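You operate a simulated robot arm through the tools that you are given. There is no shell and no other tool. Be economical: measure what you need, move in short steps, check, and stop when the job is done.

You are at the controls of a simulated robot arm. One attempt, no reset.

TASK
Pack the transit case by the kit card and latch it shut.
Fine: The filter box of the size on the white kit card sits down in the blue compartment. Shut the case lid and both catches. The other filter boxes stay. Keep fingers from under the lid; drop or knock over nothing.
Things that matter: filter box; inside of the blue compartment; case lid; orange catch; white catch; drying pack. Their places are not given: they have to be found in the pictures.

It is judged by the outcome, as a careful person would: the job done as asked, and still so three seconds after it is handed in. It fails if anything else is knocked over, pushed out of place, dropped, spilled or broken. A push-on lid holds only when it is set on centred and level and pressed home; a screw cap is set on level and turned clockwise until tight.

THE ROBOT
A 7-joint arm with a two-finger parallel gripper, fixed in place. Base frame: the origin is at the foot of the arm, x ahead of it, y to its left, z up; the work surface is at about z = 43.4. Units: cm, rad, N and s.
With the tool pointing down near the work surface it reaches from about 10 to 66 cm from the base axis. Its first joint turns from -2.007 to 2.007 rad. Payload 3.91 kg.
The TCP is the grasp point between the finger pads, 3 cm short of the fingertips. In the tool frame z runs along the fingers and y along their closing line. The gripper opens to 11 cm. The fingers are 2 cm wide and 1 cm thick; the gripper's body (4.8 by 11.2 cm) begins 5.5 cm behind the TCP.
Orientation is that of the tool frame in the base frame, as a unit quaternion [x, y, z, w]. With the fingers straight down and closing along the base's y, the tool's x points along the base's -x, its y along +y and its z along -z.

THE INTERFACE
- The arm moves only by the tool step_arm. Its argument "moves" is a list of rows, each a list of 7 numbers: the gripper command, from -1 (fully open) to 1 (shut), values between in proportion, then the shift along the tool's x, y, z in cm, then the turn, a rotation vector about the tool's x, y, z in rad. In form: [[gripper, dx, dy, dz, rx, ry, rz], ...]. A call has 1 to 12 rows; each row is the pose to reach, as a shift and turn from the pose commanded when the call began, along the tool's axes at that moment. Each row takes 0.2 s and may step no farther than 5 cm and 0.15 rad from the row before; otherwise, or with a gripper value out of range, the whole call is refused. Where a pose cannot be reached the arm comes as near as it can. A force on the tool above 40 N (or 10 N above the force at the start of the call, whichever is more), or a blocked arm, ends the call early, and 0.2 s more pass. Each finger travels about 10.8 cm/s and halts on what it meets, pressing with about 24 N; the grip force reading is that of the motor and also rises with nothing between the fingers. The clock runs only during rows and for 0.2 s after the last one: add rows that repeat a pose to give the fingers time. It gives the time, the measured TCP pose, the force on the tool (base axes), the opening and the grip force at its end, in the units of the frame above (readings bear some noise), and new pictures: "views" is both (left out), scene, wrist or none.
- Cameras (640 x 400 px; columns grow to the right, rows downward): "scene" is fixed at [39.14, 65.58, 104.8]; the picture's right is [-0.99, -0.13, 0.00], its down [-0.02, 0.11, -0.99] and it looks along [0.13, -0.98, -0.12] (base axes); focal length 313 px, centre (320, 200). "wrist" rides on the gripper at [-3.6, 0, -5.7] in the tool frame; the picture's right is [0.00, -1.00, 0.00], its down [0.97, 0.00, -0.24] and it looks along [0.24, 0.00, 0.97] (tool axes); focal length 218 px, centre (320, 200).
- raise_lower(by): slides the trunk up (or, below 0, down) by that many cm; the arm rides with it, the base frame stays. It gives what a move gives, with no picture.
- point_at(camera, pixels): for up to 12 pixels [column, row] of the newest picture of that camera ("zoom" is the newest enlarged one), the place [x, y, z] in the base frame of the surface seen there, good to about 0.3 cm, but the place of the scene camera against the robot may be out by one fixed shift of up to 1.8 cm in any direction. It takes no simulated time.
- close_up(camera, box): a new picture of the part [left, top, right, bottom] of that camera's present view, enlarged. It takes no simulated time.
- job_done(): hands the job in; it is judged then, once.

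Go step by step. Measure first, check grasps and placings, and put right what went wrong. The budget is 80 turns and 150 pictures, counting those below and the enlarged ones. Unless the task says otherwise, let go and move clear before handing in, and close with one line.

The tools are called after "Request:" as a command line: name --pt "numbers of a row" for each row, then --argument value for the rest, lists and objects as JSON in quotes. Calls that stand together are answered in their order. step_arm: Moves the arm, as the interface text tells. Its arguments: {"type":"object","properties":{"moves":{"type":"array","items":{"type":"array","items":{"type":"number"}}},"views":{"type":"string","enum":["both","scene","wrist","none"]}},"required":["moves"]} The other tools are called the same way: raise_lower (by) slides the trunk up or down; point_at (camera, pixels) gives the place of the surface under pixels of a picture; close_up (camera, box) takes an enlarged picture of a part of a camera's view; job_done () hands the job in.

At the start:

```text
clock: 0.0
position: [20.95, -44.67, 119.07]
orientation: [0.001, 1.0, 0.0, 0.0]
contact_force: [-0.9, 1.1, -1.0]
width: 11.01
grip_force: 0.1
trunk travel left (down, up): [-62.5, 36.5]
```

scene: 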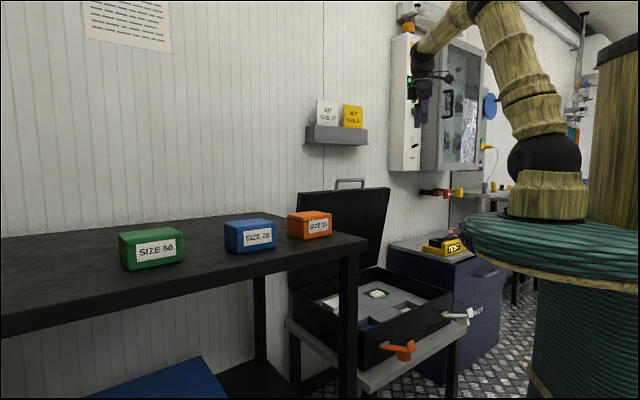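
wrist: 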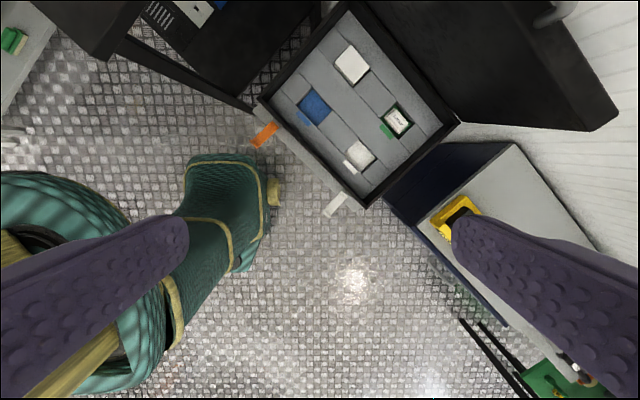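

The scene shows three filter boxes on the shelf, a white and a yellow card at (327,112)/(352,116), and the open case at (370,310). I'll enlarge the cards, the boxes and the case.

Request:
close_up --camera "scene" --box '[300, 90, 380, 140]'

Request:
close_up --camera "scene" --box '[100, 190, 340, 290]'

Request:
close_up --camera "scene" --box '[280, 170, 500, 370]'

Request:
close_up --camera "wrist" --box '[230, 0, 470, 220]'

```text
8.00 times, centred on (340, 115) of scene
```

zoom: 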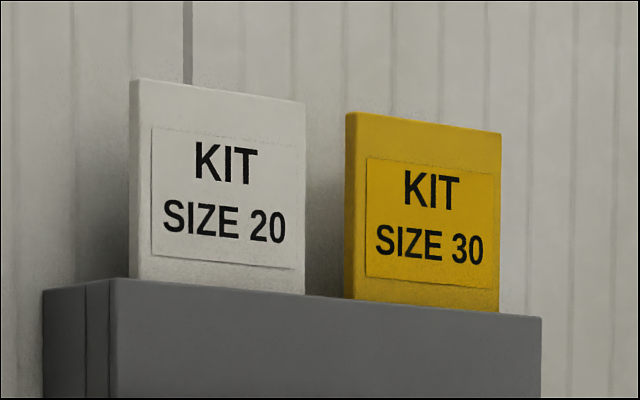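

```text
2.67 times, centred on (220, 240) of scene
```

zoom: 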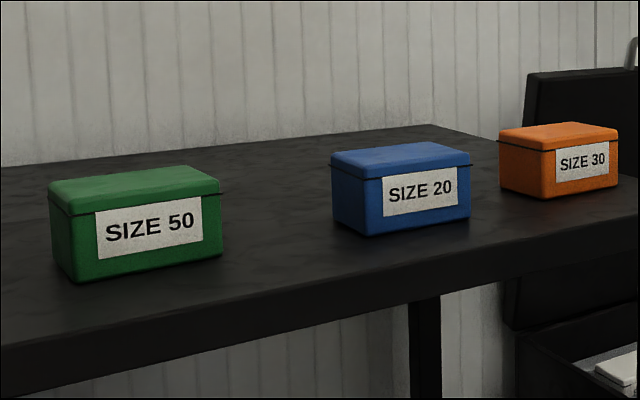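

```text
2.00 times, centred on (390, 270) of scene
```

zoom: 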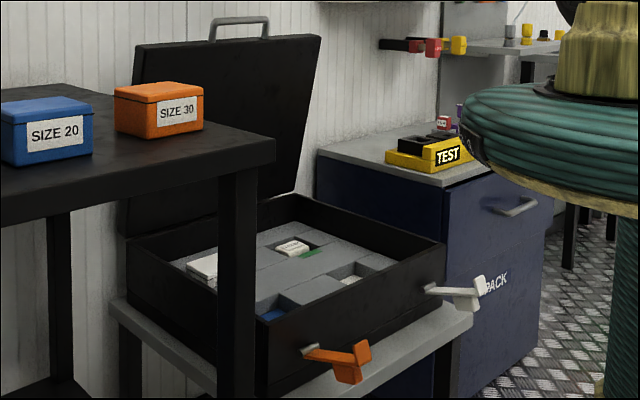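

```text
1.82 times, centred on (350, 110) of wrist
```

zoom: 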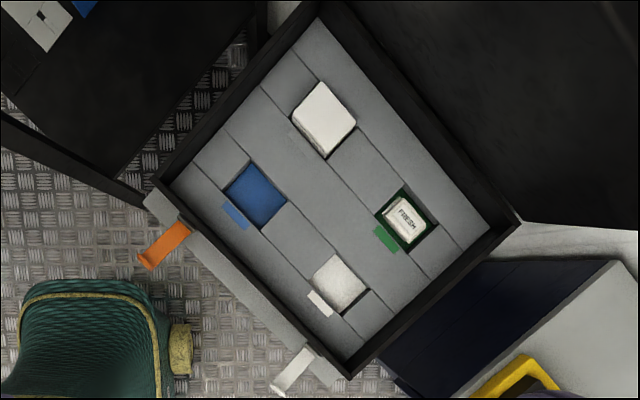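

The white card says SIZE 20, so the blue box goes into the blue compartment at wrist pixel (314,106). I'll measure places with the wrist camera (accurate) and the scene camera.

Request:
point_at --camera "wrist" --pixels '[[314, 106], [300, 118], [328, 100], [352, 64], [398, 119], [350, 8], [262, 100], [368, 203], [456, 122], [266, 133], [336, 204], [405, 75]]'

Request:
point_at --camera "scene" --pixels '[[250, 224], [260, 238], [310, 214], [150, 235], [405, 350], [460, 317], [345, 208], [350, 182], [381, 322], [365, 238], [330, 302], [378, 294]]'

Request:
close_up --camera "wrist" --box '[290, 80, 430, 190]'

```text
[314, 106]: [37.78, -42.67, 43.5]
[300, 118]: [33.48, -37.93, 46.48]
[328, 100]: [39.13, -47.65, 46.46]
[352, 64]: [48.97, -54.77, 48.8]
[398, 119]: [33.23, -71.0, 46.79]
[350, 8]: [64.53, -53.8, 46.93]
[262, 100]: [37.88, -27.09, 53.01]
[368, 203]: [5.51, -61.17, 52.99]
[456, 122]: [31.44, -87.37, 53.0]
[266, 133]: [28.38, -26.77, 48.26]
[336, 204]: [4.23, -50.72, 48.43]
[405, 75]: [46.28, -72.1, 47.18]
```

```text
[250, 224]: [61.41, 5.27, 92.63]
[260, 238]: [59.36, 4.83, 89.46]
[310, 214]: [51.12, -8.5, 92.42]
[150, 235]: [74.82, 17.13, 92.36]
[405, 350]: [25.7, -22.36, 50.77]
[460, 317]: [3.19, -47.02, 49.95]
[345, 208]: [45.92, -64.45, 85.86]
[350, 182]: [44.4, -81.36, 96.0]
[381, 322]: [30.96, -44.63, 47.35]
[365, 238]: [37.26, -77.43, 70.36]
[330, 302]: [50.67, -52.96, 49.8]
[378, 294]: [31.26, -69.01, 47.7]
```

```text
3.64 times, centred on (360, 135) of wrist
```

zoom: 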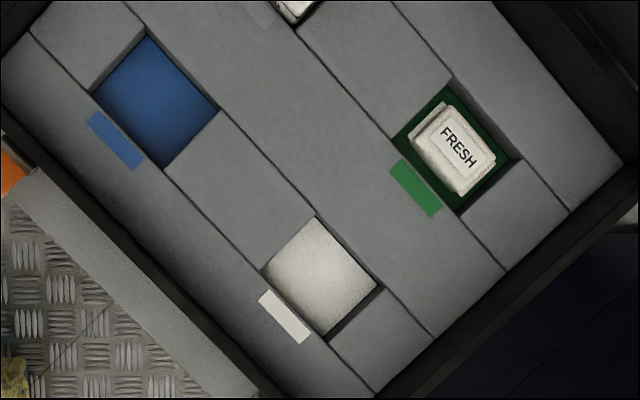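

The kit size is 20, so I want the blue box. The drying pack reads FRESH at wrist (398,119) and already sits in its pocket. I'll get the compartment corners from the zoom, then move the arm over the shelf boxes.

Request:
point_at --camera "zoom" --pixels '[[147, 25], [225, 108], [165, 178], [82, 95], [155, 100], [115, 140], [322, 275], [458, 140], [420, 190], [147, 50], [160, 150], [105, 95]]'

Request:
step_arm --pt "-1 -2.58 3.96 0 0 0 0" --pt "-1 -5.17 7.92 0 0 0 0" --pt "-1 -7.75 11.87 0 0 0 0" --pt "-1 -10.33 15.83 0 0 0 0" --pt "-1 -12.92 19.79 0 0 0 0" --pt "-1 -15.5 23.75 0 0 0 0" --pt "-1 -18.1 27.7 0 0 0 0" --pt "-1 -20.7 31.7 0 0 0 0" --pt "-1 -23.25 35.6 0 0 0 0" --pt "-1 -25.8 39.6 0 0 0 0" --pt "-1 -28.4 43.5 0 0 0 0" --pt "-1 -31 47.5 0 0 0 0"

```text
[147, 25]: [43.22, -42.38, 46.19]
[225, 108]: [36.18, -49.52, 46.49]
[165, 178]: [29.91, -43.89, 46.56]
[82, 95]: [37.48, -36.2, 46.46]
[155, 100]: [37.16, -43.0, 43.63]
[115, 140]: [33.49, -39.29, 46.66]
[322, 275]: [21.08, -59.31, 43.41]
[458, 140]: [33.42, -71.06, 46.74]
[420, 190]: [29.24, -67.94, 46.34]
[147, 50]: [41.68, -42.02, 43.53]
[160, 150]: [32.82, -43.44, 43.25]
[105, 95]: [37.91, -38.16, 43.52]
```

```text
clock: 2.6
position: [51.85, 3.19, 118.9]
orientation: [0.0, 1.0, 0.0, -0.002]
contact_force: [-0.7, 1.7, -1.0]
width: 11.02
grip_force: 0.1
trunk travel left (down, up): [-62.5, 36.5]
```

scene: 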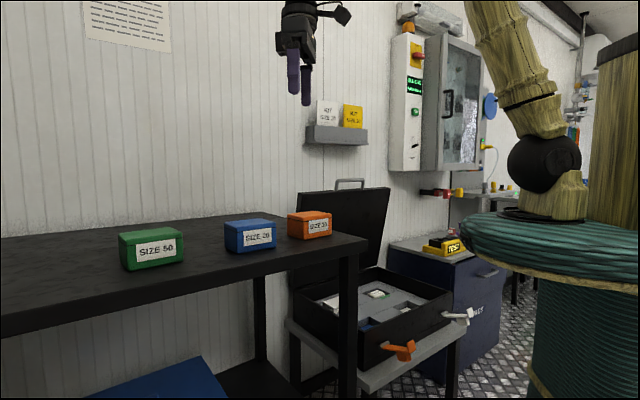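
wrist: 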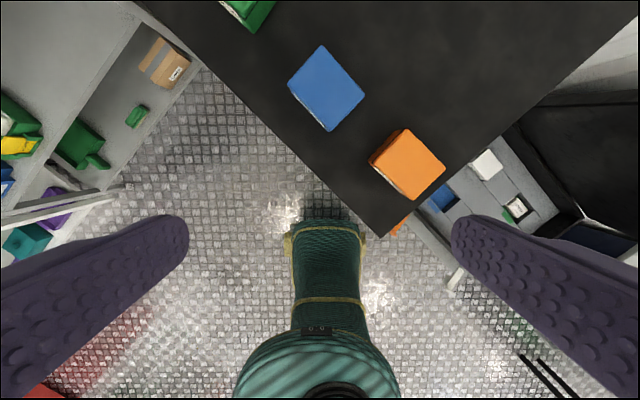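

The blue box is at wrist (326,88), rotated about 45°. I'll measure its corners.

Request:
close_up --camera "wrist" --box '[270, 30, 460, 210]'

Request:
point_at --camera "wrist" --pixels '[[321, 49], [361, 92], [330, 126], [291, 85], [327, 88], [290, 110], [407, 165], [405, 132], [441, 167], [411, 197], [372, 162], [360, 150]]'

```text
2.22 times, centred on (365, 120) of wrist
```

zoom: 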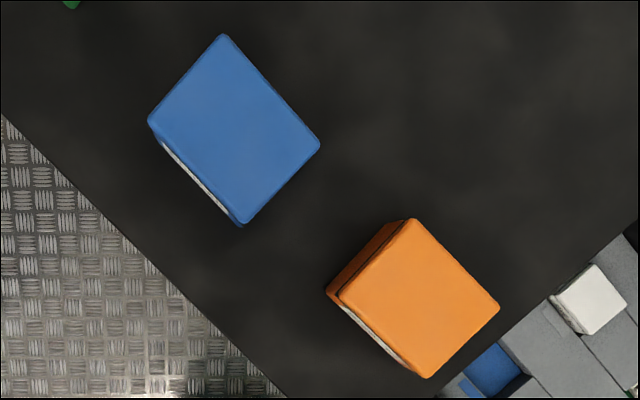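

```text
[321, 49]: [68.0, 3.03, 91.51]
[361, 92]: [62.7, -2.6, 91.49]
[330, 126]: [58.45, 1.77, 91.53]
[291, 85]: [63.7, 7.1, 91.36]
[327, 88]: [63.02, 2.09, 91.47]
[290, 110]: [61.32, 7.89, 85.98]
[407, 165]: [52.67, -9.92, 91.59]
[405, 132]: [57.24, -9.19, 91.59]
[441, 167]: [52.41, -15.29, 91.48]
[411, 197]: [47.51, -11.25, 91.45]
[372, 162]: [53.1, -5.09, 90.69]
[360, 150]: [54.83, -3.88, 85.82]
```

The blue box's centre is about (63.2, 2.3), its top is at 91.5, and its long axis lies at about 46.5°. I'll turn the tool so the fingers close along the long axis, and hover above it.

Request:
step_arm --pt "-1 -1.9 -0.15 2.3 0 0 0.127" --pt "-1 -3.8 -0.3 4.6 0 0 0.253" --pt "-1 -5.7 -0.45 7 0 0 0.38" --pt "-1 -7.6 -0.6 9.3 0 0 0.507" --pt "-1 -9.5 -0.75 11.6 0 0 0.633" --pt "-1 -11.35 -0.89 13.9 0 0 0.76" --pt "-1 -11.35 -0.89 13.9 0 0 0.76"

```text
clock: 4.2
position: [63.37, 1.81, 105.04]
orientation: [0.371, 0.928, 0.0, 0.0]
contact_force: [-0.2, -0.3, 0.5]
width: 10.99
grip_force: 0.1
trunk travel left (down, up): [-62.5, 36.5]
```

scene: 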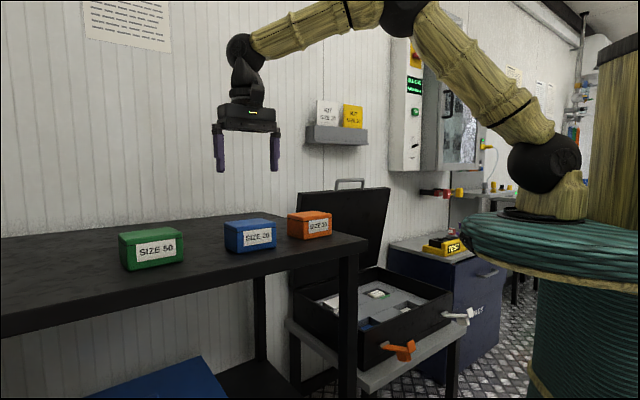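
wrist: 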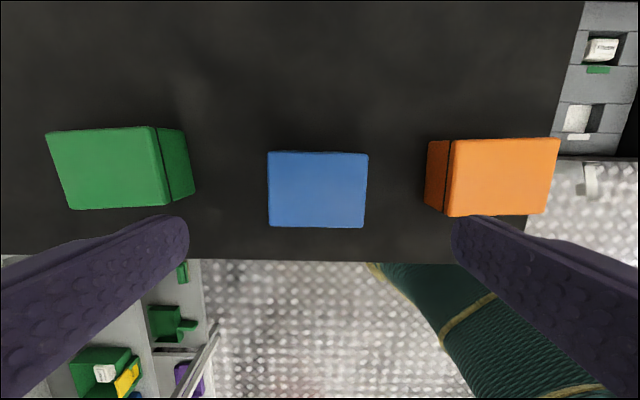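

The blue box is centred at about col 318 and square to the fingers. I'll measure its top corners precisely.

Request:
point_at --camera "wrist" --pixels '[[271, 155], [365, 156], [363, 224], [272, 223], [318, 190], [427, 180], [190, 180]]'

```text
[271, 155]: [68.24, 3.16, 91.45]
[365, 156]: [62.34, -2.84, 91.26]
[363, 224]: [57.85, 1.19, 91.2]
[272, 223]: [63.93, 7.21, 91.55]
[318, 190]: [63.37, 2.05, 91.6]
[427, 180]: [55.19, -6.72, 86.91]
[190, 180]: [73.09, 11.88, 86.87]
```

I'll correct about 0.45 cm along tool x and descend so the fingertips are about 2.3 cm below the box top.

Request:
step_arm --pt "-1 0.45 0.05 4 0 0 0" --pt "-1 0.45 0.05 8 0 0 0" --pt "-1 0.45 0.05 11 0 0 0" --pt "-1 0.45 0.05 12.8 0 0 0" --pt "-1 0.45 0.05 12.8 0 0 0"

```text
clock: 5.4
position: [62.99, 2.09, 92.16]
orientation: [0.37, 0.929, 0.0, -0.001]
contact_force: [-0.8, 0.3, 0.4]
width: 11.0
grip_force: 0.0
trunk travel left (down, up): [-62.5, 36.5]
```

scene: 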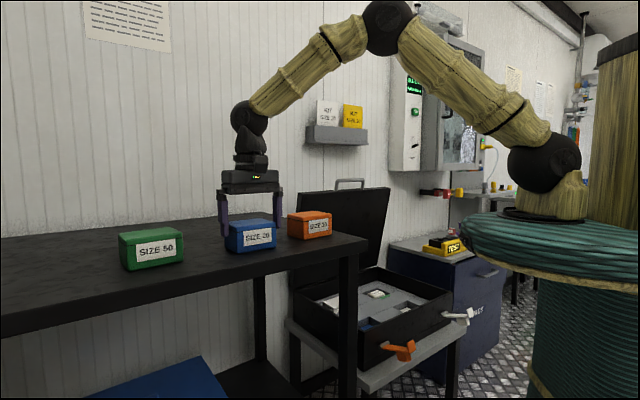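
wrist: 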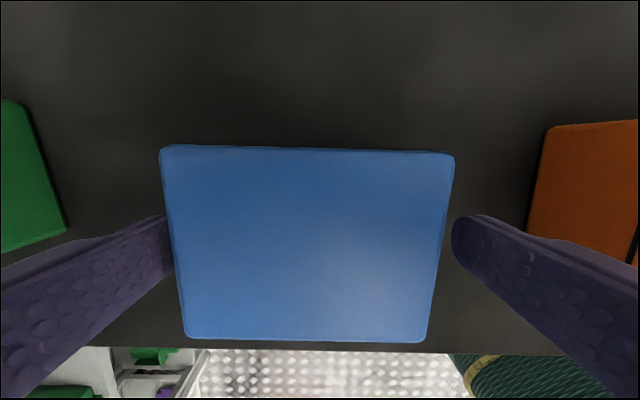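

The box sits about 0.35 cm to the left (+y) of the fingers' centre (cols 160–454). I'll shift and close.

Request:
step_arm --pt "-1 0 0.35 0 0 0 0" --pt "-1 0 0.35 0 0 0 0" --pt "0.2 0 0.35 0 0 0 0" --pt "0.6 0 0.35 0 0 0 0" --pt "1 0 0.35 0 0 0 0" --pt "1 0 0.35 0 0 0 0"

```text
clock: 6.8
position: [63.13, 2.24, 92.3]
orientation: [0.371, 0.929, 0.001, 0.0]
contact_force: [0.0, -0.1, 0.8]
width: 8.94
grip_force: 24.2
trunk travel left (down, up): [-62.5, 36.5]
```

scene: 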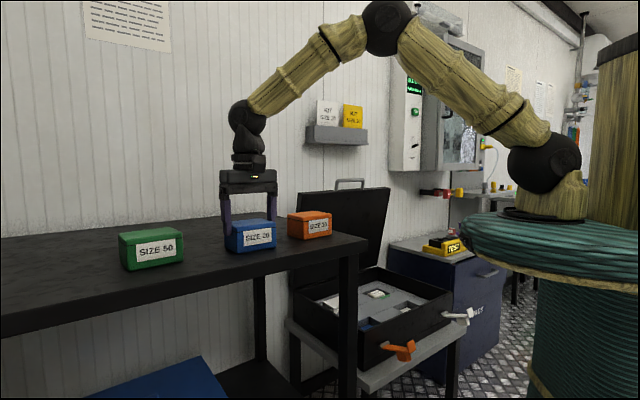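
wrist: 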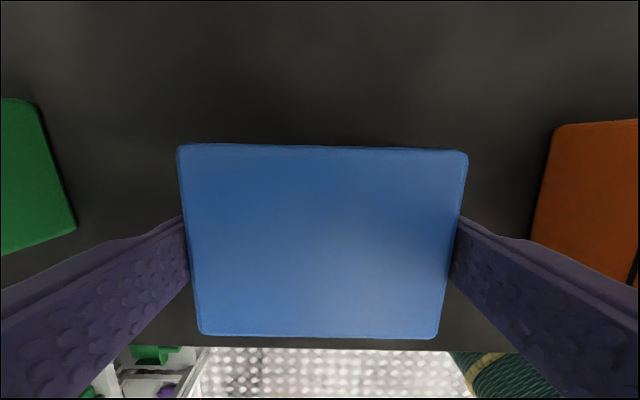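

The grip is firm (width 8.94, 24 N). I'll lift 10 cm.

Request:
step_arm --pt "1 0 0.35 -2 0 0 0" --pt "1 0 0.35 -5 0 0 0" --pt "1 0 0.35 -9 0 0 0" --pt "1 0 0.35 -13 0 0 0" --pt "1 0 0.35 -13 0 0 0"

```text
clock: 8.0
position: [63.17, 2.59, 105.43]
orientation: [0.37, 0.929, -0.001, -0.001]
contact_force: [0.4, -1.1, -2.0]
width: 8.98
grip_force: 23.7
trunk travel left (down, up): [-62.5, 36.5]
```

scene: 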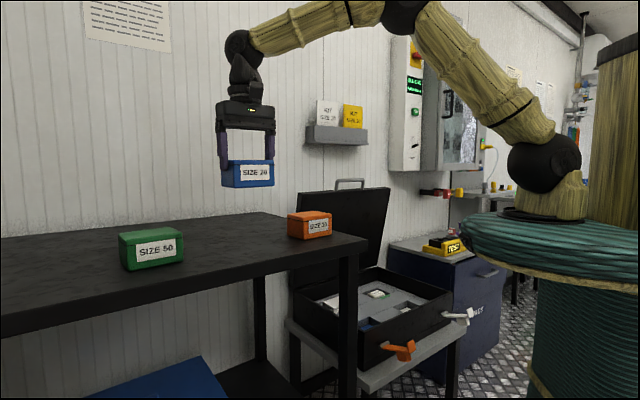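
wrist: 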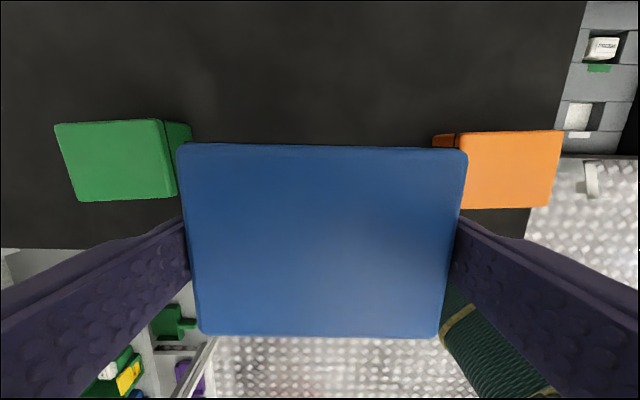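

The box is held level. I'll carry it at this height to above the blue compartment.

Request:
step_arm --pt "1 -1.02 -4.27 0 0 0 0" --pt "1 -2.04 -8.55 0 0 0 0" --pt "1 -3.06 -12.8 0 0 0 0" --pt "1 -4.08 -17.1 0 0 0 0" --pt "1 -5.1 -21.4 0 0 0 0" --pt "1 -6.1 -25.6 0 0 0 0" --pt "1 -7.1 -29.9 0 0 0 0" --pt "1 -8.15 -34.2 0 0 0 0" --pt "1 -9.2 -38.5 0 0 0 0" --pt "1 -10.2 -42.7 0 0 0 0" --pt "1 -11.2 -47 0 0 0 0" --pt "1 -12.2 -51.3 0 0 0 0"

```text
clock: 10.6
position: [36.8, -43.02, 104.96]
orientation: [0.37, 0.929, 0.001, -0.001]
contact_force: [0.2, -0.3, -1.3]
width: 8.97
grip_force: 24.1
trunk travel left (down, up): [-62.5, 36.5]
```

scene: 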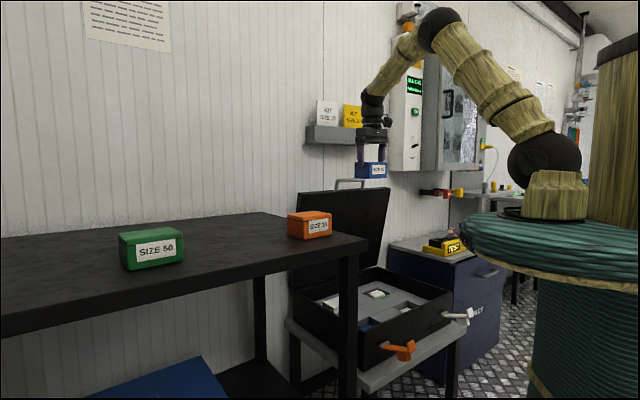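
wrist: 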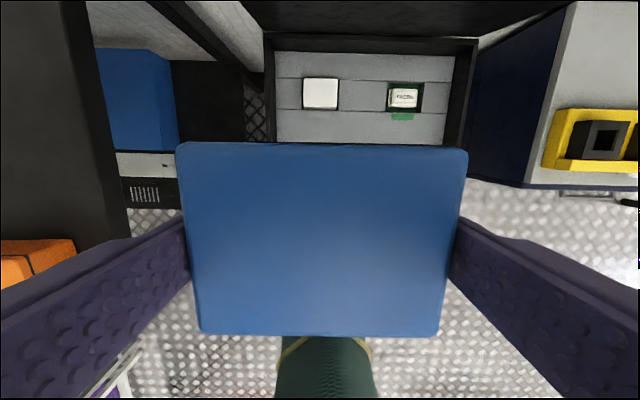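

The held box hides the pocket. I'll back off toward the base along tool +x and lower the trunk to see the pocket past the box.

Request:
step_arm --pt "1 4 0 0 0 0 0" --pt "1 8 0 0 0 0 0" --pt "1 12 0 0 0 0 0" --pt "1 14 0 0 0 0 0" --views "none"

Request:
raise_lower --by -35

Request:
step_arm --pt "1 0 0 0 0 0 0"

```text
clock: 11.6
position: [26.88, -33.35, 105.06]
orientation: [0.37, 0.929, 0.0, 0.0]
contact_force: [-0.2, 0.4, -1.0]
width: 8.96
grip_force: 23.7
trunk travel left (down, up): [-62.5, 36.5]
```

```text
clock: 15.0
position: [26.89, -33.32, 70.03]
orientation: [0.37, 0.929, -0.001, 0.001]
contact_force: [0.9, -0.5, -1.2]
width: 8.97
grip_force: 24.0
trunk travel left (down, up): [-27.5, 71.5]
```

```text
clock: 15.4
position: [26.89, -33.34, 70.15]
orientation: [0.371, 0.928, -0.001, 0.0]
contact_force: [0.7, 1.0, -1.7]
width: 8.93
grip_force: 23.6
trunk travel left (down, up): [-27.5, 71.5]
```

scene: 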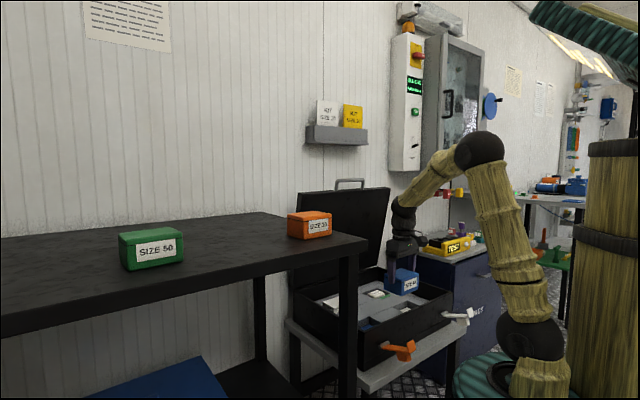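
wrist: 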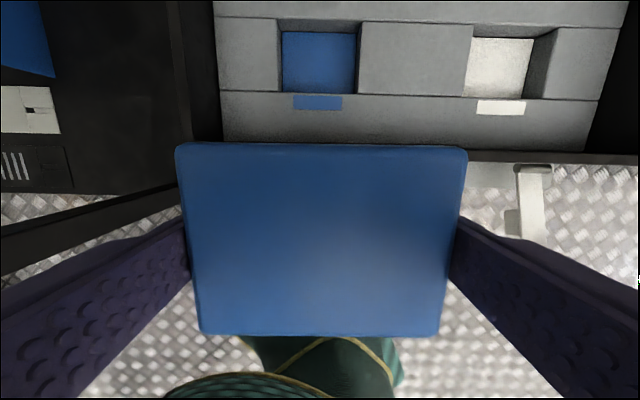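

The pocket is now visible at cols 278–360, rows 18–95. I'll measure its edges.

Request:
close_up --camera "wrist" --box '[250, 5, 410, 115]'

Request:
point_at --camera "wrist" --pixels '[[276, 55], [362, 55], [320, 97], [277, 93], [360, 96], [276, 18], [362, 21], [318, 60], [320, 17], [225, 100], [590, 140]]'

```text
3.64 times, centred on (330, 60) of wrist
```

zoom: 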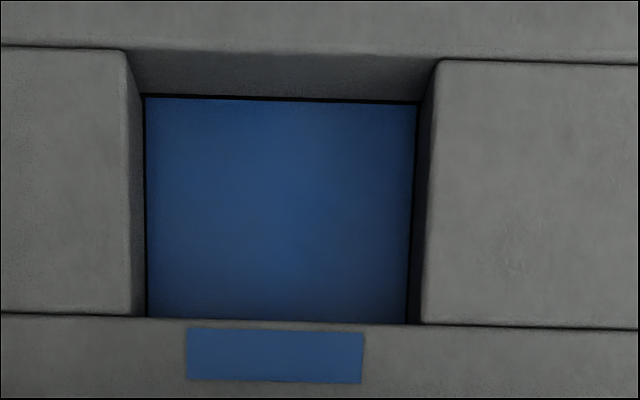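

```text
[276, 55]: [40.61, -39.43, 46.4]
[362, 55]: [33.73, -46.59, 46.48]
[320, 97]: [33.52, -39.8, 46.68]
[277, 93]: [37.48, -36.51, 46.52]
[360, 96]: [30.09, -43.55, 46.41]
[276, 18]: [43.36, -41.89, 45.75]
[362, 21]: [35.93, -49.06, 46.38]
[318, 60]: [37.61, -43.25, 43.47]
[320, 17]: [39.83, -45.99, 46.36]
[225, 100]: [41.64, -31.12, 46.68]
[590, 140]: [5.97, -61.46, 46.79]
```

The pocket is about 9.3 × 8.1 cm, centred near (36.9, −42.8), with a yaw close to the held box's. I'll measure the held box's centre relative to the TCP (26.89, −33.34).

Request:
point_at --camera "wrist" --pixels '[[181, 147], [463, 153], [438, 333], [203, 331], [322, 148], [322, 333], [190, 240], [450, 240], [320, 240]]'

```text
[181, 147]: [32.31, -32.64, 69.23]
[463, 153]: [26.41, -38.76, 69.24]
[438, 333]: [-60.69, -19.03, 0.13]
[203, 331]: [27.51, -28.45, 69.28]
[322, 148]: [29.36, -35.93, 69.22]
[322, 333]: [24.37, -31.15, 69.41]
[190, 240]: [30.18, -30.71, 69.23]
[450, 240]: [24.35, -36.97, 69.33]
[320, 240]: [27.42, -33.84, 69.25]
```

The held box is centred on the TCP and its bottom is about 6.45 below it. I'll move over the pocket and lower to just above the foam.

Request:
step_arm --pt "1 -4 0.04 0 0 0 0.003" --pt "1 -8 0.08 0 0 0 0.006" --pt "1 -11.5 0.12 0 0 0 0.01" --pt "1 -13.67 0.14 0 0 0 0.01" --pt "1 -13.67 0.14 4 0 0 0.01" --pt "1 -13.67 0.14 8 0 0 0.01" --pt "1 -13.67 0.14 12 0 0 0.01" --pt "1 -13.67 0.14 15.8 0 0 0.01" --pt "1 -13.67 0.14 15.8 0 0 0.01"

```text
clock: 17.4
position: [36.75, -42.6, 54.54]
orientation: [0.375, 0.927, 0.0, 0.0]
contact_force: [-0.9, 0.8, -1.4]
width: 8.97
grip_force: 23.6
trunk travel left (down, up): [-27.5, 71.5]
```

scene: 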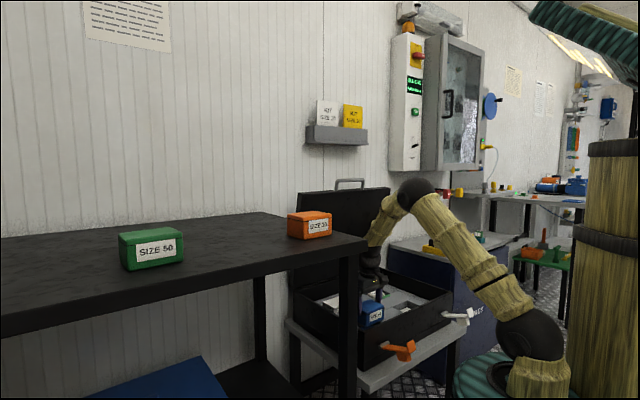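
wrist: 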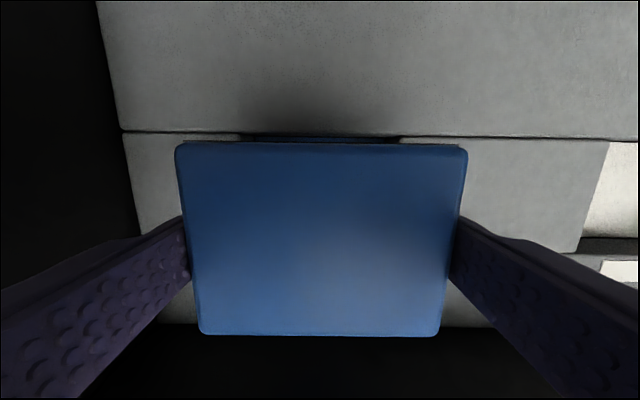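

The pocket's back edge (cols 240–400, row 137) is centred on the box. I'll lower it in small steps.

Request:
step_arm --pt "1 0 0 1 0 0 0" --pt "1 0 0 2 0 0 0" --pt "1 0 0 2.8 0 0 0" --pt "1 0 0 3.5 0 0 0" --pt "1 0 0 4.0 0 0 0" --pt "1 0 0 4.4 0 0 0" --pt "1 0 0 4.4 0 0 0"

```text
clock: 19.0
position: [36.94, -42.59, 49.85]
orientation: [0.376, 0.927, 0.0, 0.001]
contact_force: [0.6, 0.0, -0.7]
width: 8.95
grip_force: 24.2
trunk travel left (down, up): [-27.5, 71.5]
```

scene: 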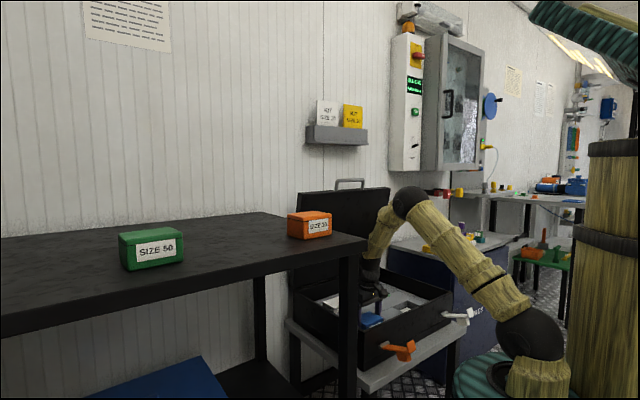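
wrist: 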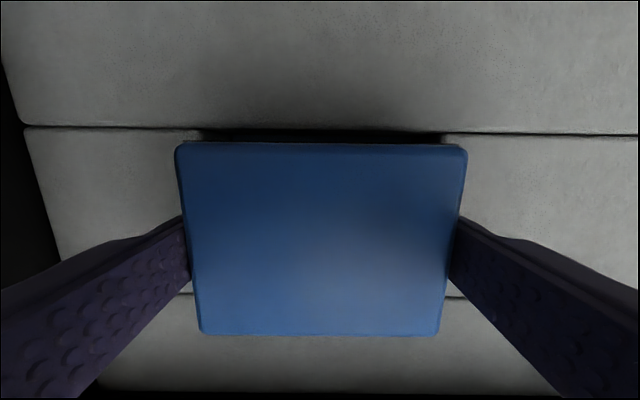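

The box is down in the pocket (bottom about 43.4, no side force). I'll release and rise 12 cm.

Request:
step_arm --pt "0.4 0 0 0 0 0 0" --pt "-0.8 0 0 0 0 0 0" --pt "-1 0 0 0 0 0 0" --pt "-1 0 0 -2 0 0 0" --pt "-1 0 0 -6 0 0 0" --pt "-1 0 0 -10 0 0 0" --pt "-1 4 0 -12 0 0 0" --pt "-1 8 0 -14 0 0 0"

```text
clock: 20.8
position: [31.01, -37.1, 63.99]
orientation: [0.375, 0.927, 0.001, 0.0]
contact_force: [0.6, -0.1, -1.2]
width: 11.0
grip_force: 0.1
trunk travel left (down, up): [-27.5, 71.5]
```

scene: 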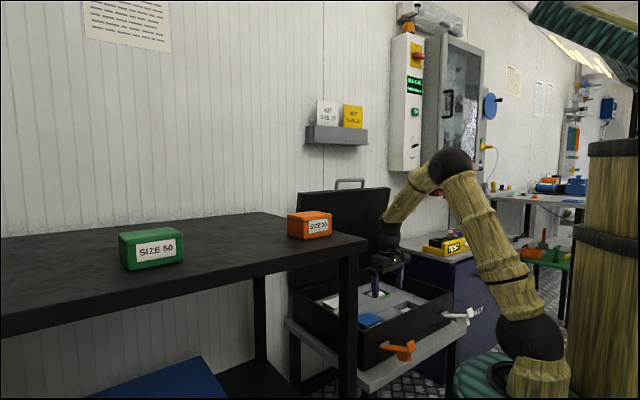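
wrist: 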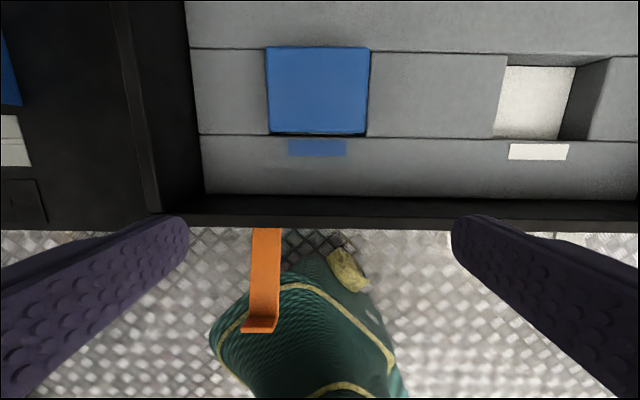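

The box appears seated at (318,90). I'll check its top height and see the catch geometry and lid up close.

Request:
point_at --camera "wrist" --pixels '[[275, 55], [360, 55], [280, 125], [355, 125], [318, 90], [266, 232], [265, 280], [262, 325], [250, 222], [160, 200], [420, 222]]'

Request:
close_up --camera "wrist" --box '[200, 180, 360, 350]'

Request:
close_up --camera "scene" --box '[280, 170, 480, 370]'

```text
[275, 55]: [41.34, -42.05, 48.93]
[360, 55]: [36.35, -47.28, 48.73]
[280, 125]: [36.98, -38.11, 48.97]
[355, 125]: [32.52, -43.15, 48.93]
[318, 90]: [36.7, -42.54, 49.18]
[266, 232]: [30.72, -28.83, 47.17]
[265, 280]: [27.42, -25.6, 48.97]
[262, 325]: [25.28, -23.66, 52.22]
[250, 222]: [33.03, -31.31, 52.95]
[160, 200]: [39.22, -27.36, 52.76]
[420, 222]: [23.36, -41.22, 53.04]
```

```text
2.35 times, centred on (280, 265) of wrist
```

zoom: 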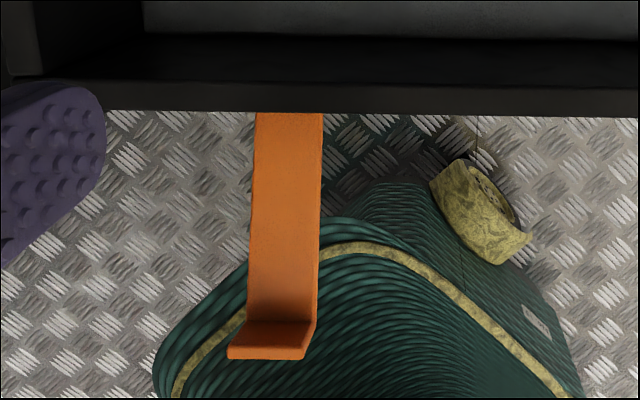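

```text
2.00 times, centred on (380, 270) of scene
```

zoom: 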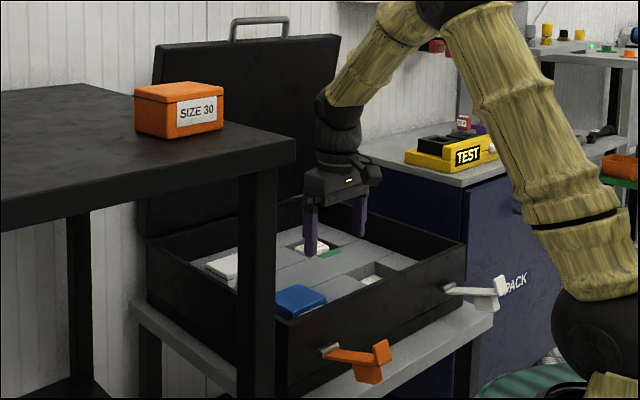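

The box is seated (top 48.9). Next is the lid, so I'll measure the lid and handle in the scene view.

Request:
close_up --camera "scene" --box '[285, 165, 405, 285]'

Request:
point_at --camera "scene" --pixels '[[337, 184], [350, 180], [363, 183], [305, 193], [385, 189], [390, 190], [300, 196], [298, 240], [340, 230], [384, 215], [335, 192], [366, 190]]'

```text
3.33 times, centred on (345, 225) of scene
```

zoom: 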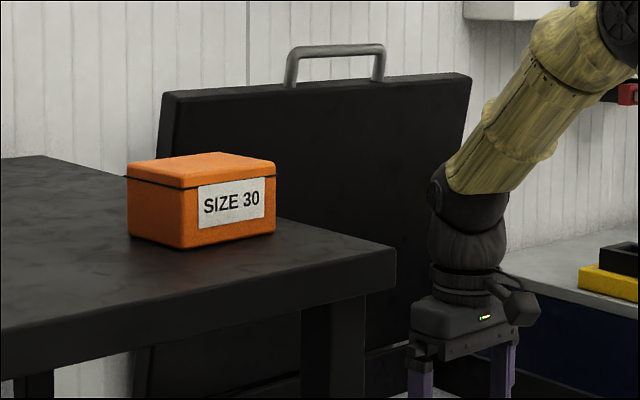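

```text
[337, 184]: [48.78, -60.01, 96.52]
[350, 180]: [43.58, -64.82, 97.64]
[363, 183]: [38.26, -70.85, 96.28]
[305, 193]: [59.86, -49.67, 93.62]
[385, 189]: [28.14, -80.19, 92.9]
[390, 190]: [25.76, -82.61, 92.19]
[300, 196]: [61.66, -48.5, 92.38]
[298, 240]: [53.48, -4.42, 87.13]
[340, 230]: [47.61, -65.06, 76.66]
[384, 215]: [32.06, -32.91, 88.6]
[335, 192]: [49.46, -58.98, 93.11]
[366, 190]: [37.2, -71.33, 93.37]
```

The lid leans slightly forward already, held open, with the handle bar about (44.5, −65.8, 96.5) after correcting the scene shift. I'll calibrate that shift with the blue box and locate the shoulder to plan the reach.

Request:
point_at --camera "scene" --pixels '[[371, 320], [363, 317], [530, 340], [450, 166], [405, 350], [395, 347], [414, 347], [444, 315], [470, 315], [378, 293]]'

Request:
close_up --camera "scene" --box '[350, 280, 490, 370]'

```text
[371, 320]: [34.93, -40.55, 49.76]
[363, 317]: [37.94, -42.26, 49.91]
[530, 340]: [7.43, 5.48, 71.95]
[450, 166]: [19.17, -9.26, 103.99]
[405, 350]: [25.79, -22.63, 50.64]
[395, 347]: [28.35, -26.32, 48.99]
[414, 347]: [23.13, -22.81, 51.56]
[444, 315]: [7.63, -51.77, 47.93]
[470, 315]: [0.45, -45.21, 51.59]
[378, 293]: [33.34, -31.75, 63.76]
```

```text
4.44 times, centred on (420, 325) of scene
```

zoom: 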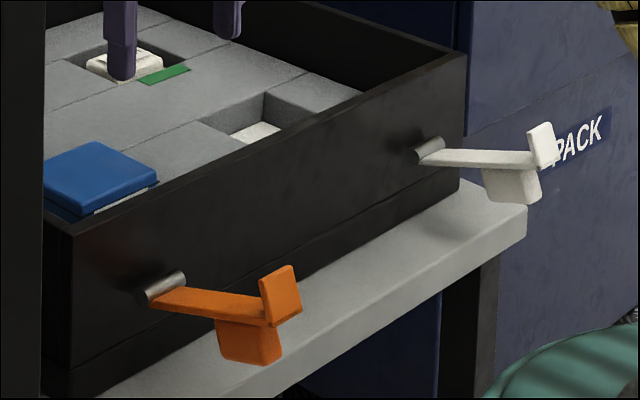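

The catches hinge on rods along the front face and flip up, with a lip that hooks over the lid and a thumb tab underneath. First the lid: I'll raise the trunk, turn the gripper 90° so the fingers close across the handle bar, and look.

Request:
raise_lower --by 35

Request:
step_arm --pt "-1 0 0 0 0 0 0.143" --pt "-1 0 0 0 0 0 0.286" --pt "-1 0 0 0 0 0 0.429" --pt "-1 0 0 0 0 0 0.571" --pt "-1 0 0 0 0 0 0.714" --pt "-1 0 0 0 0 0 0.857" --pt "-1 0 0 0 0 0 1.0" --pt "-1 0 0 0 0 0 1.143" --pt "-1 0 0 0 0 0 1.286" --pt "-1 0 0 0 0 0 1.428" --pt "-1 0 0 0 0 0 1.56" --pt "-1 0 0 0 0 0 1.56" --views "none"

```text
clock: 24.2
position: [30.86, -37.09, 99.01]
orientation: [0.376, 0.927, 0.0, -0.001]
contact_force: [0.4, -0.2, -0.2]
width: 11.02
grip_force: 0.0
trunk travel left (down, up): [-62.5, 36.5]
```

```text
clock: 26.8
position: [30.94, -37.15, 98.92]
orientation: [0.919, 0.394, -0.001, 0.0]
contact_force: [0.0, 0.5, 0.9]
width: 11.01
grip_force: 0.0
trunk travel left (down, up): [-62.5, 36.5]
```

The turn is done. Next I'll pitch the tool 0.7 rad to point outward and down, rising 10 cm, and look at the handle.

Request:
step_arm --pt "-1 0 0 -2 -0.14 0 0" --pt "-1 0 0 -4 -0.28 0 0" --pt "-1 0 0 -6 -0.42 0 0" --pt "-1 0 0 -8 -0.56 0 0" --pt "-1 0 0 -10 -0.7 0 0" --pt "-1 0 0 -10 -0.7 0 0"

```text
clock: 28.2
position: [30.74, -36.85, 108.87]
orientation: [0.863, 0.371, 0.135, 0.315]
contact_force: [0.3, 0.3, 0.3]
width: 11.02
grip_force: 0.1
trunk travel left (down, up): [-62.5, 36.5]
```

scene: 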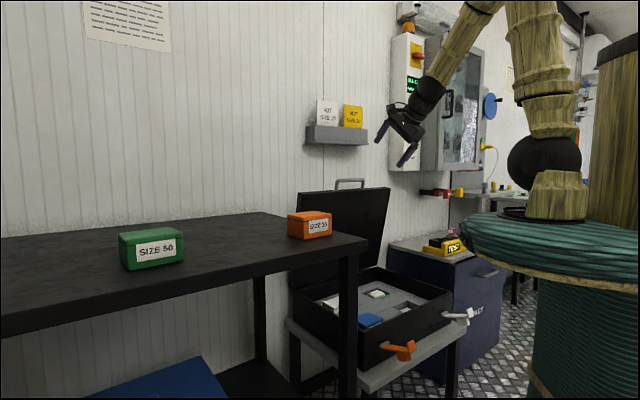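
wrist: 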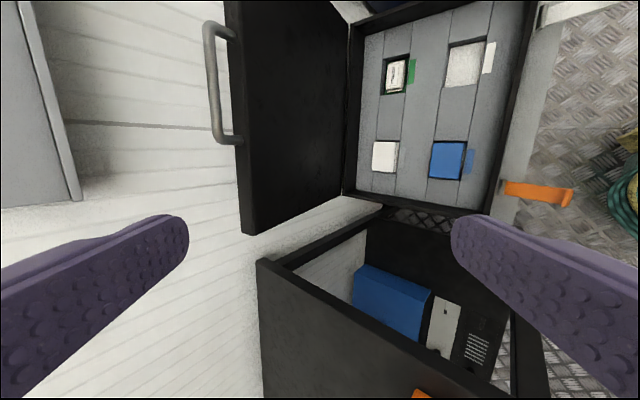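

The wrist sees the handle at cols 205–238, rows 22–143. I'll measure it exactly, along with the lid edges.

Request:
point_at --camera "wrist" --pixels '[[209, 45], [213, 85], [217, 125], [225, 30], [232, 141], [229, 50], [238, 110], [247, 225], [290, 100], [343, 170], [346, 60], [255, 228]]'

Request:
close_up --camera "wrist" --box '[180, 0, 380, 240]'

```text
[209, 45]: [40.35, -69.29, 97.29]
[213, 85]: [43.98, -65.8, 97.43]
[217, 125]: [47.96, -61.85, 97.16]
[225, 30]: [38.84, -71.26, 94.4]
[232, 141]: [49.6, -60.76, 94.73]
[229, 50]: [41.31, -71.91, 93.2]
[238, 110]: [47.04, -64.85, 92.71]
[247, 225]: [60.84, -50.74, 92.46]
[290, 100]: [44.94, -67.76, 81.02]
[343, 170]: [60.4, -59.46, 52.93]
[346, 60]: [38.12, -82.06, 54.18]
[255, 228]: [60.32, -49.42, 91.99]
```

```text
1.67 times, centred on (280, 120) of wrist
```

zoom: 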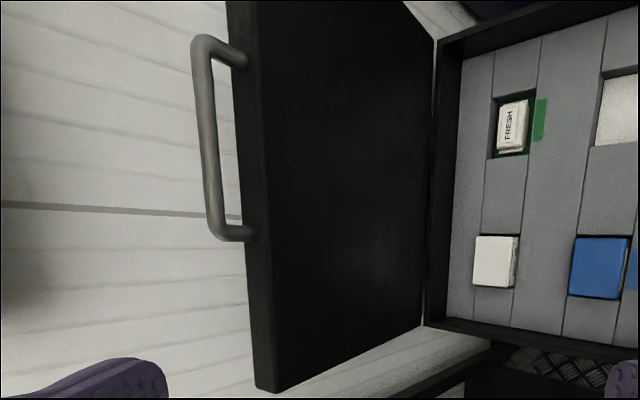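

The bar centre is about (44.1, −65.7, 97.0), the lid is about 10° forward of vertical, and the hinge is near z 53. I'll move to a pre-pose 8 cm short of the bar along the tool axis with the fingers partly closed.

Request:
step_arm --pt "-0.5 -1.64 2.13 2.72 0 0 0" --pt "0.0 -3.27 4.26 5.45 0 0 0" --pt "0.15 -4.91 6.39 8.17 0 0 0" --pt "0.15 -6.55 8.53 10.9 0 0 0" --pt "0.15 -8.19 10.66 13.6 0 0 0" --pt "0.15 -9.82 12.79 16.3 0 0 0" --pt "0.15 -11.46 14.92 19.06 0 0 0" --pt "0.15 -11.46 14.92 19.06 0 0 0"

```text
clock: 30.0
position: [40.31, -61.69, 104.14]
orientation: [0.863, 0.371, 0.135, 0.315]
contact_force: [-0.5, -0.6, 0.0]
width: 4.68
grip_force: 0.0
trunk travel left (down, up): [-62.5, 36.5]
```

scene: 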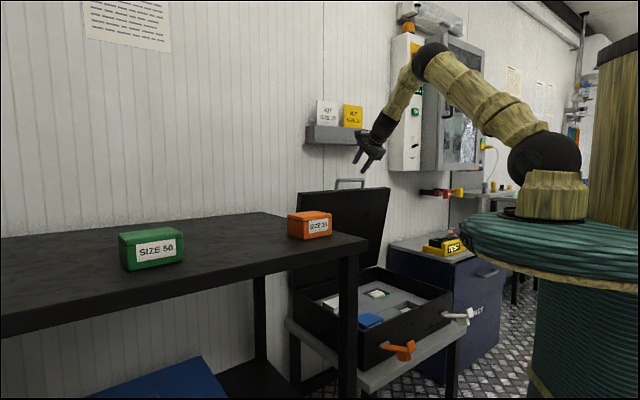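
wrist: 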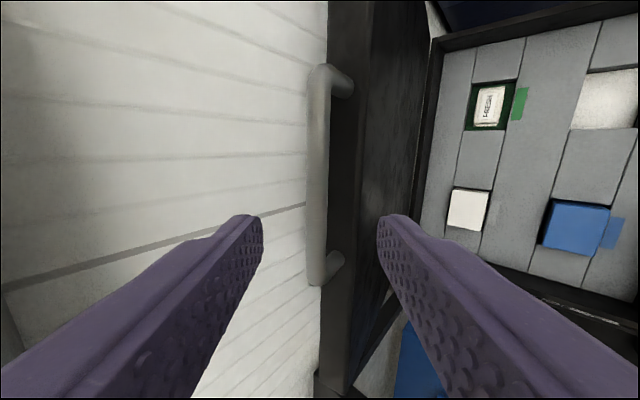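

The bar runs midway between the fingers at col about 318. I'll confirm its place from here.

Request:
point_at --camera "wrist" --pixels '[[318, 100], [318, 170], [315, 230], [311, 200], [326, 200], [338, 180], [356, 180], [345, 85], [330, 270]]'

```text
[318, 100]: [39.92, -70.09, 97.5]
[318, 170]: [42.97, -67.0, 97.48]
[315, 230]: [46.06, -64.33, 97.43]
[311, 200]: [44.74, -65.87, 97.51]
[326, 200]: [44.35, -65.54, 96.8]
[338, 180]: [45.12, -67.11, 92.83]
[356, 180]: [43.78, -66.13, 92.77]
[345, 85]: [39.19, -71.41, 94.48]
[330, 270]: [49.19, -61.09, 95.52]
```

I'll advance 8.1 cm so the bar lies between the pads, then narrow the fingers to a loose cage of about 2.2 cm.

Request:
step_arm --pt "0.35 0 0 2 0 0 0" --pt "0.35 0 0 4 0 0 0" --pt "0.35 0 0 6 0 0 0" --pt "0.35 0 0 7.3 0 0 0" --pt "0.35 0 0 8.1 0 0 0" --pt "0.6 0 0 8.1 0 0 0" --pt "0.6 0 0 8.1 0 0 0"

```text
clock: 31.6
position: [44.06, -65.4, 97.95]
orientation: [0.863, 0.371, 0.135, 0.315]
contact_force: [-0.3, 0.2, -0.1]
width: 2.21
grip_force: 0.0
trunk travel left (down, up): [-62.5, 36.5]
```

scene: 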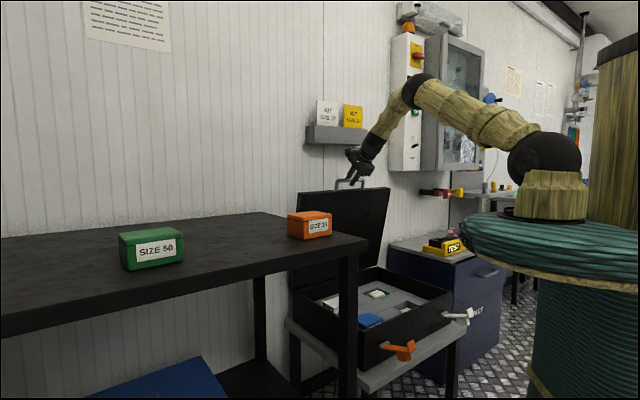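
wrist: 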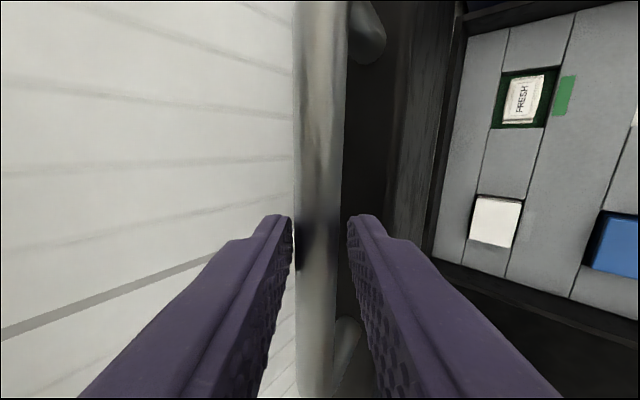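

The bar is caged (cols 295–348 between the fingers). I'll swing the lid forward along its arc, the first 18°, and check forces.

Request:
step_arm --pt "0.6 0 -2.19 -1.25 0 0 0" --pt "0.6 0 -4.26 -2.28 0 0 0" --pt "0.6 0 -6.38 -3.21 0 0 0" --pt "0.6 0 -8.54 -4.03 0 0 0" --pt "0.6 0 -10.75 -4.72 0 0 0" --pt "0.6 0 -12.98 -5.31 0 0 0"

```text
clock: 33.0
position: [34.23, -56.38, 93.54]
orientation: [0.863, 0.371, 0.135, 0.314]
contact_force: [-1.0, 0.9, 0.9]
width: 2.21
grip_force: 0.6
trunk travel left (down, up): [-62.5, 36.5]
```

scene: 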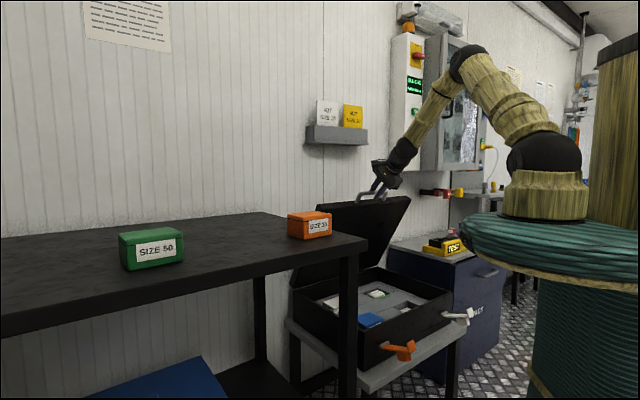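
wrist: 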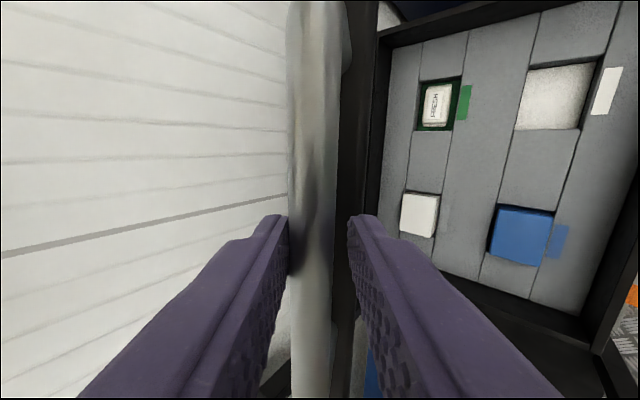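

The lid follows smoothly with negligible force. I'll continue to about 36°.

Request:
step_arm --pt "0.6 0 -2.27 -0.46 0 0 0" --pt "0.6 0 -4.55 -0.81 0 0 0" --pt "0.6 0 -6.85 -1.03 0 0 0" --pt "0.6 0 -9.16 -1.13 0 0 0" --pt "0.6 0 -11.47 -1.12 0 0 0" --pt "0.6 0 -13.78 -0.99 0 0 0" --pt "0.6 0 -16.08 -0.72 0 0 0" --pt "0.6 0 -18.36 -0.35 0 0 0" --pt "0.6 0 -20.62 0.14 0 0 0"

```text
clock: 35.0
position: [22.97, -45.54, 80.14]
orientation: [0.863, 0.371, 0.135, 0.315]
contact_force: [0.8, -0.5, 0.2]
width: 2.23
grip_force: 0.6
trunk travel left (down, up): [-62.5, 36.5]
```

scene: 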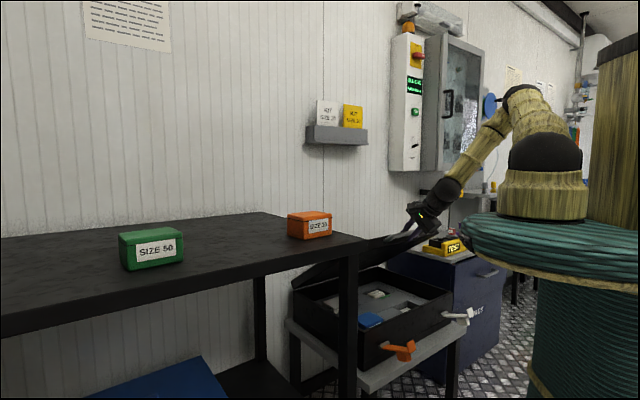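
wrist: 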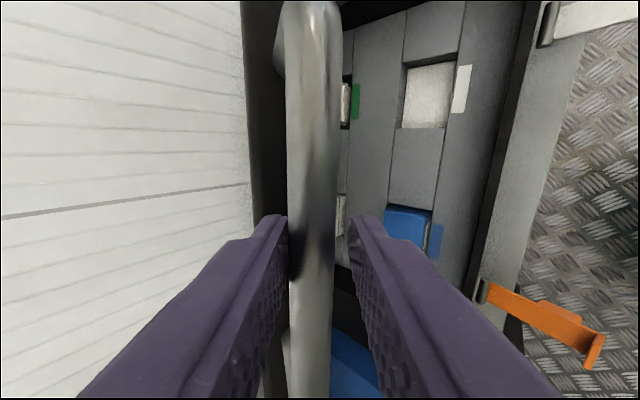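

Good, the far finger is now in the handle loop above the lid. I'll continue down to about 16°, turning the tool toward vertical.

Request:
step_arm --pt "0.6 0 -2.9 0.87 0.056 0 0" --pt "0.6 0 -5.72 1.93 0.11 0 0" --pt "0.6 0 -8.47 3.2 0.17 0 0" --pt "0.6 0 -11.13 4.65 0.225 0 0" --pt "0.6 0 -13.68 6.3 0.28 0 0"

```text
clock: 36.2
position: [18.1, -40.66, 66.67]
orientation: [0.898, 0.387, 0.081, 0.191]
contact_force: [0.8, 0.0, -0.1]
width: 2.27
grip_force: 0.9
trunk travel left (down, up): [-62.5, 36.5]
```

scene: 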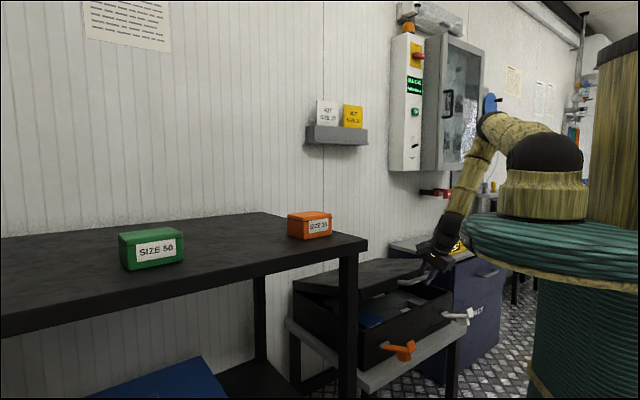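
wrist: 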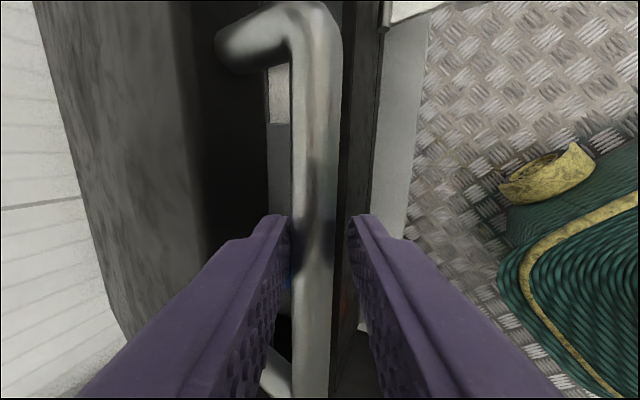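

The lid is nearly down. I'll check how high the teal body at (560,220) is before going lower.

Request:
point_at --camera "wrist" --pixels '[[545, 180], [530, 230], [600, 250], [450, 200], [395, 120], [150, 150], [245, 40], [352, 150]]'

```text
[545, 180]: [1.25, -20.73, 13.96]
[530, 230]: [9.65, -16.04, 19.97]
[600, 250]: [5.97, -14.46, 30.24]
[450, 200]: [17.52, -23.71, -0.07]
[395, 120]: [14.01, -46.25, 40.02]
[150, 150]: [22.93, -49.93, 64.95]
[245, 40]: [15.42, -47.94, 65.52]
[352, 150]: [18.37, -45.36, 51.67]
```

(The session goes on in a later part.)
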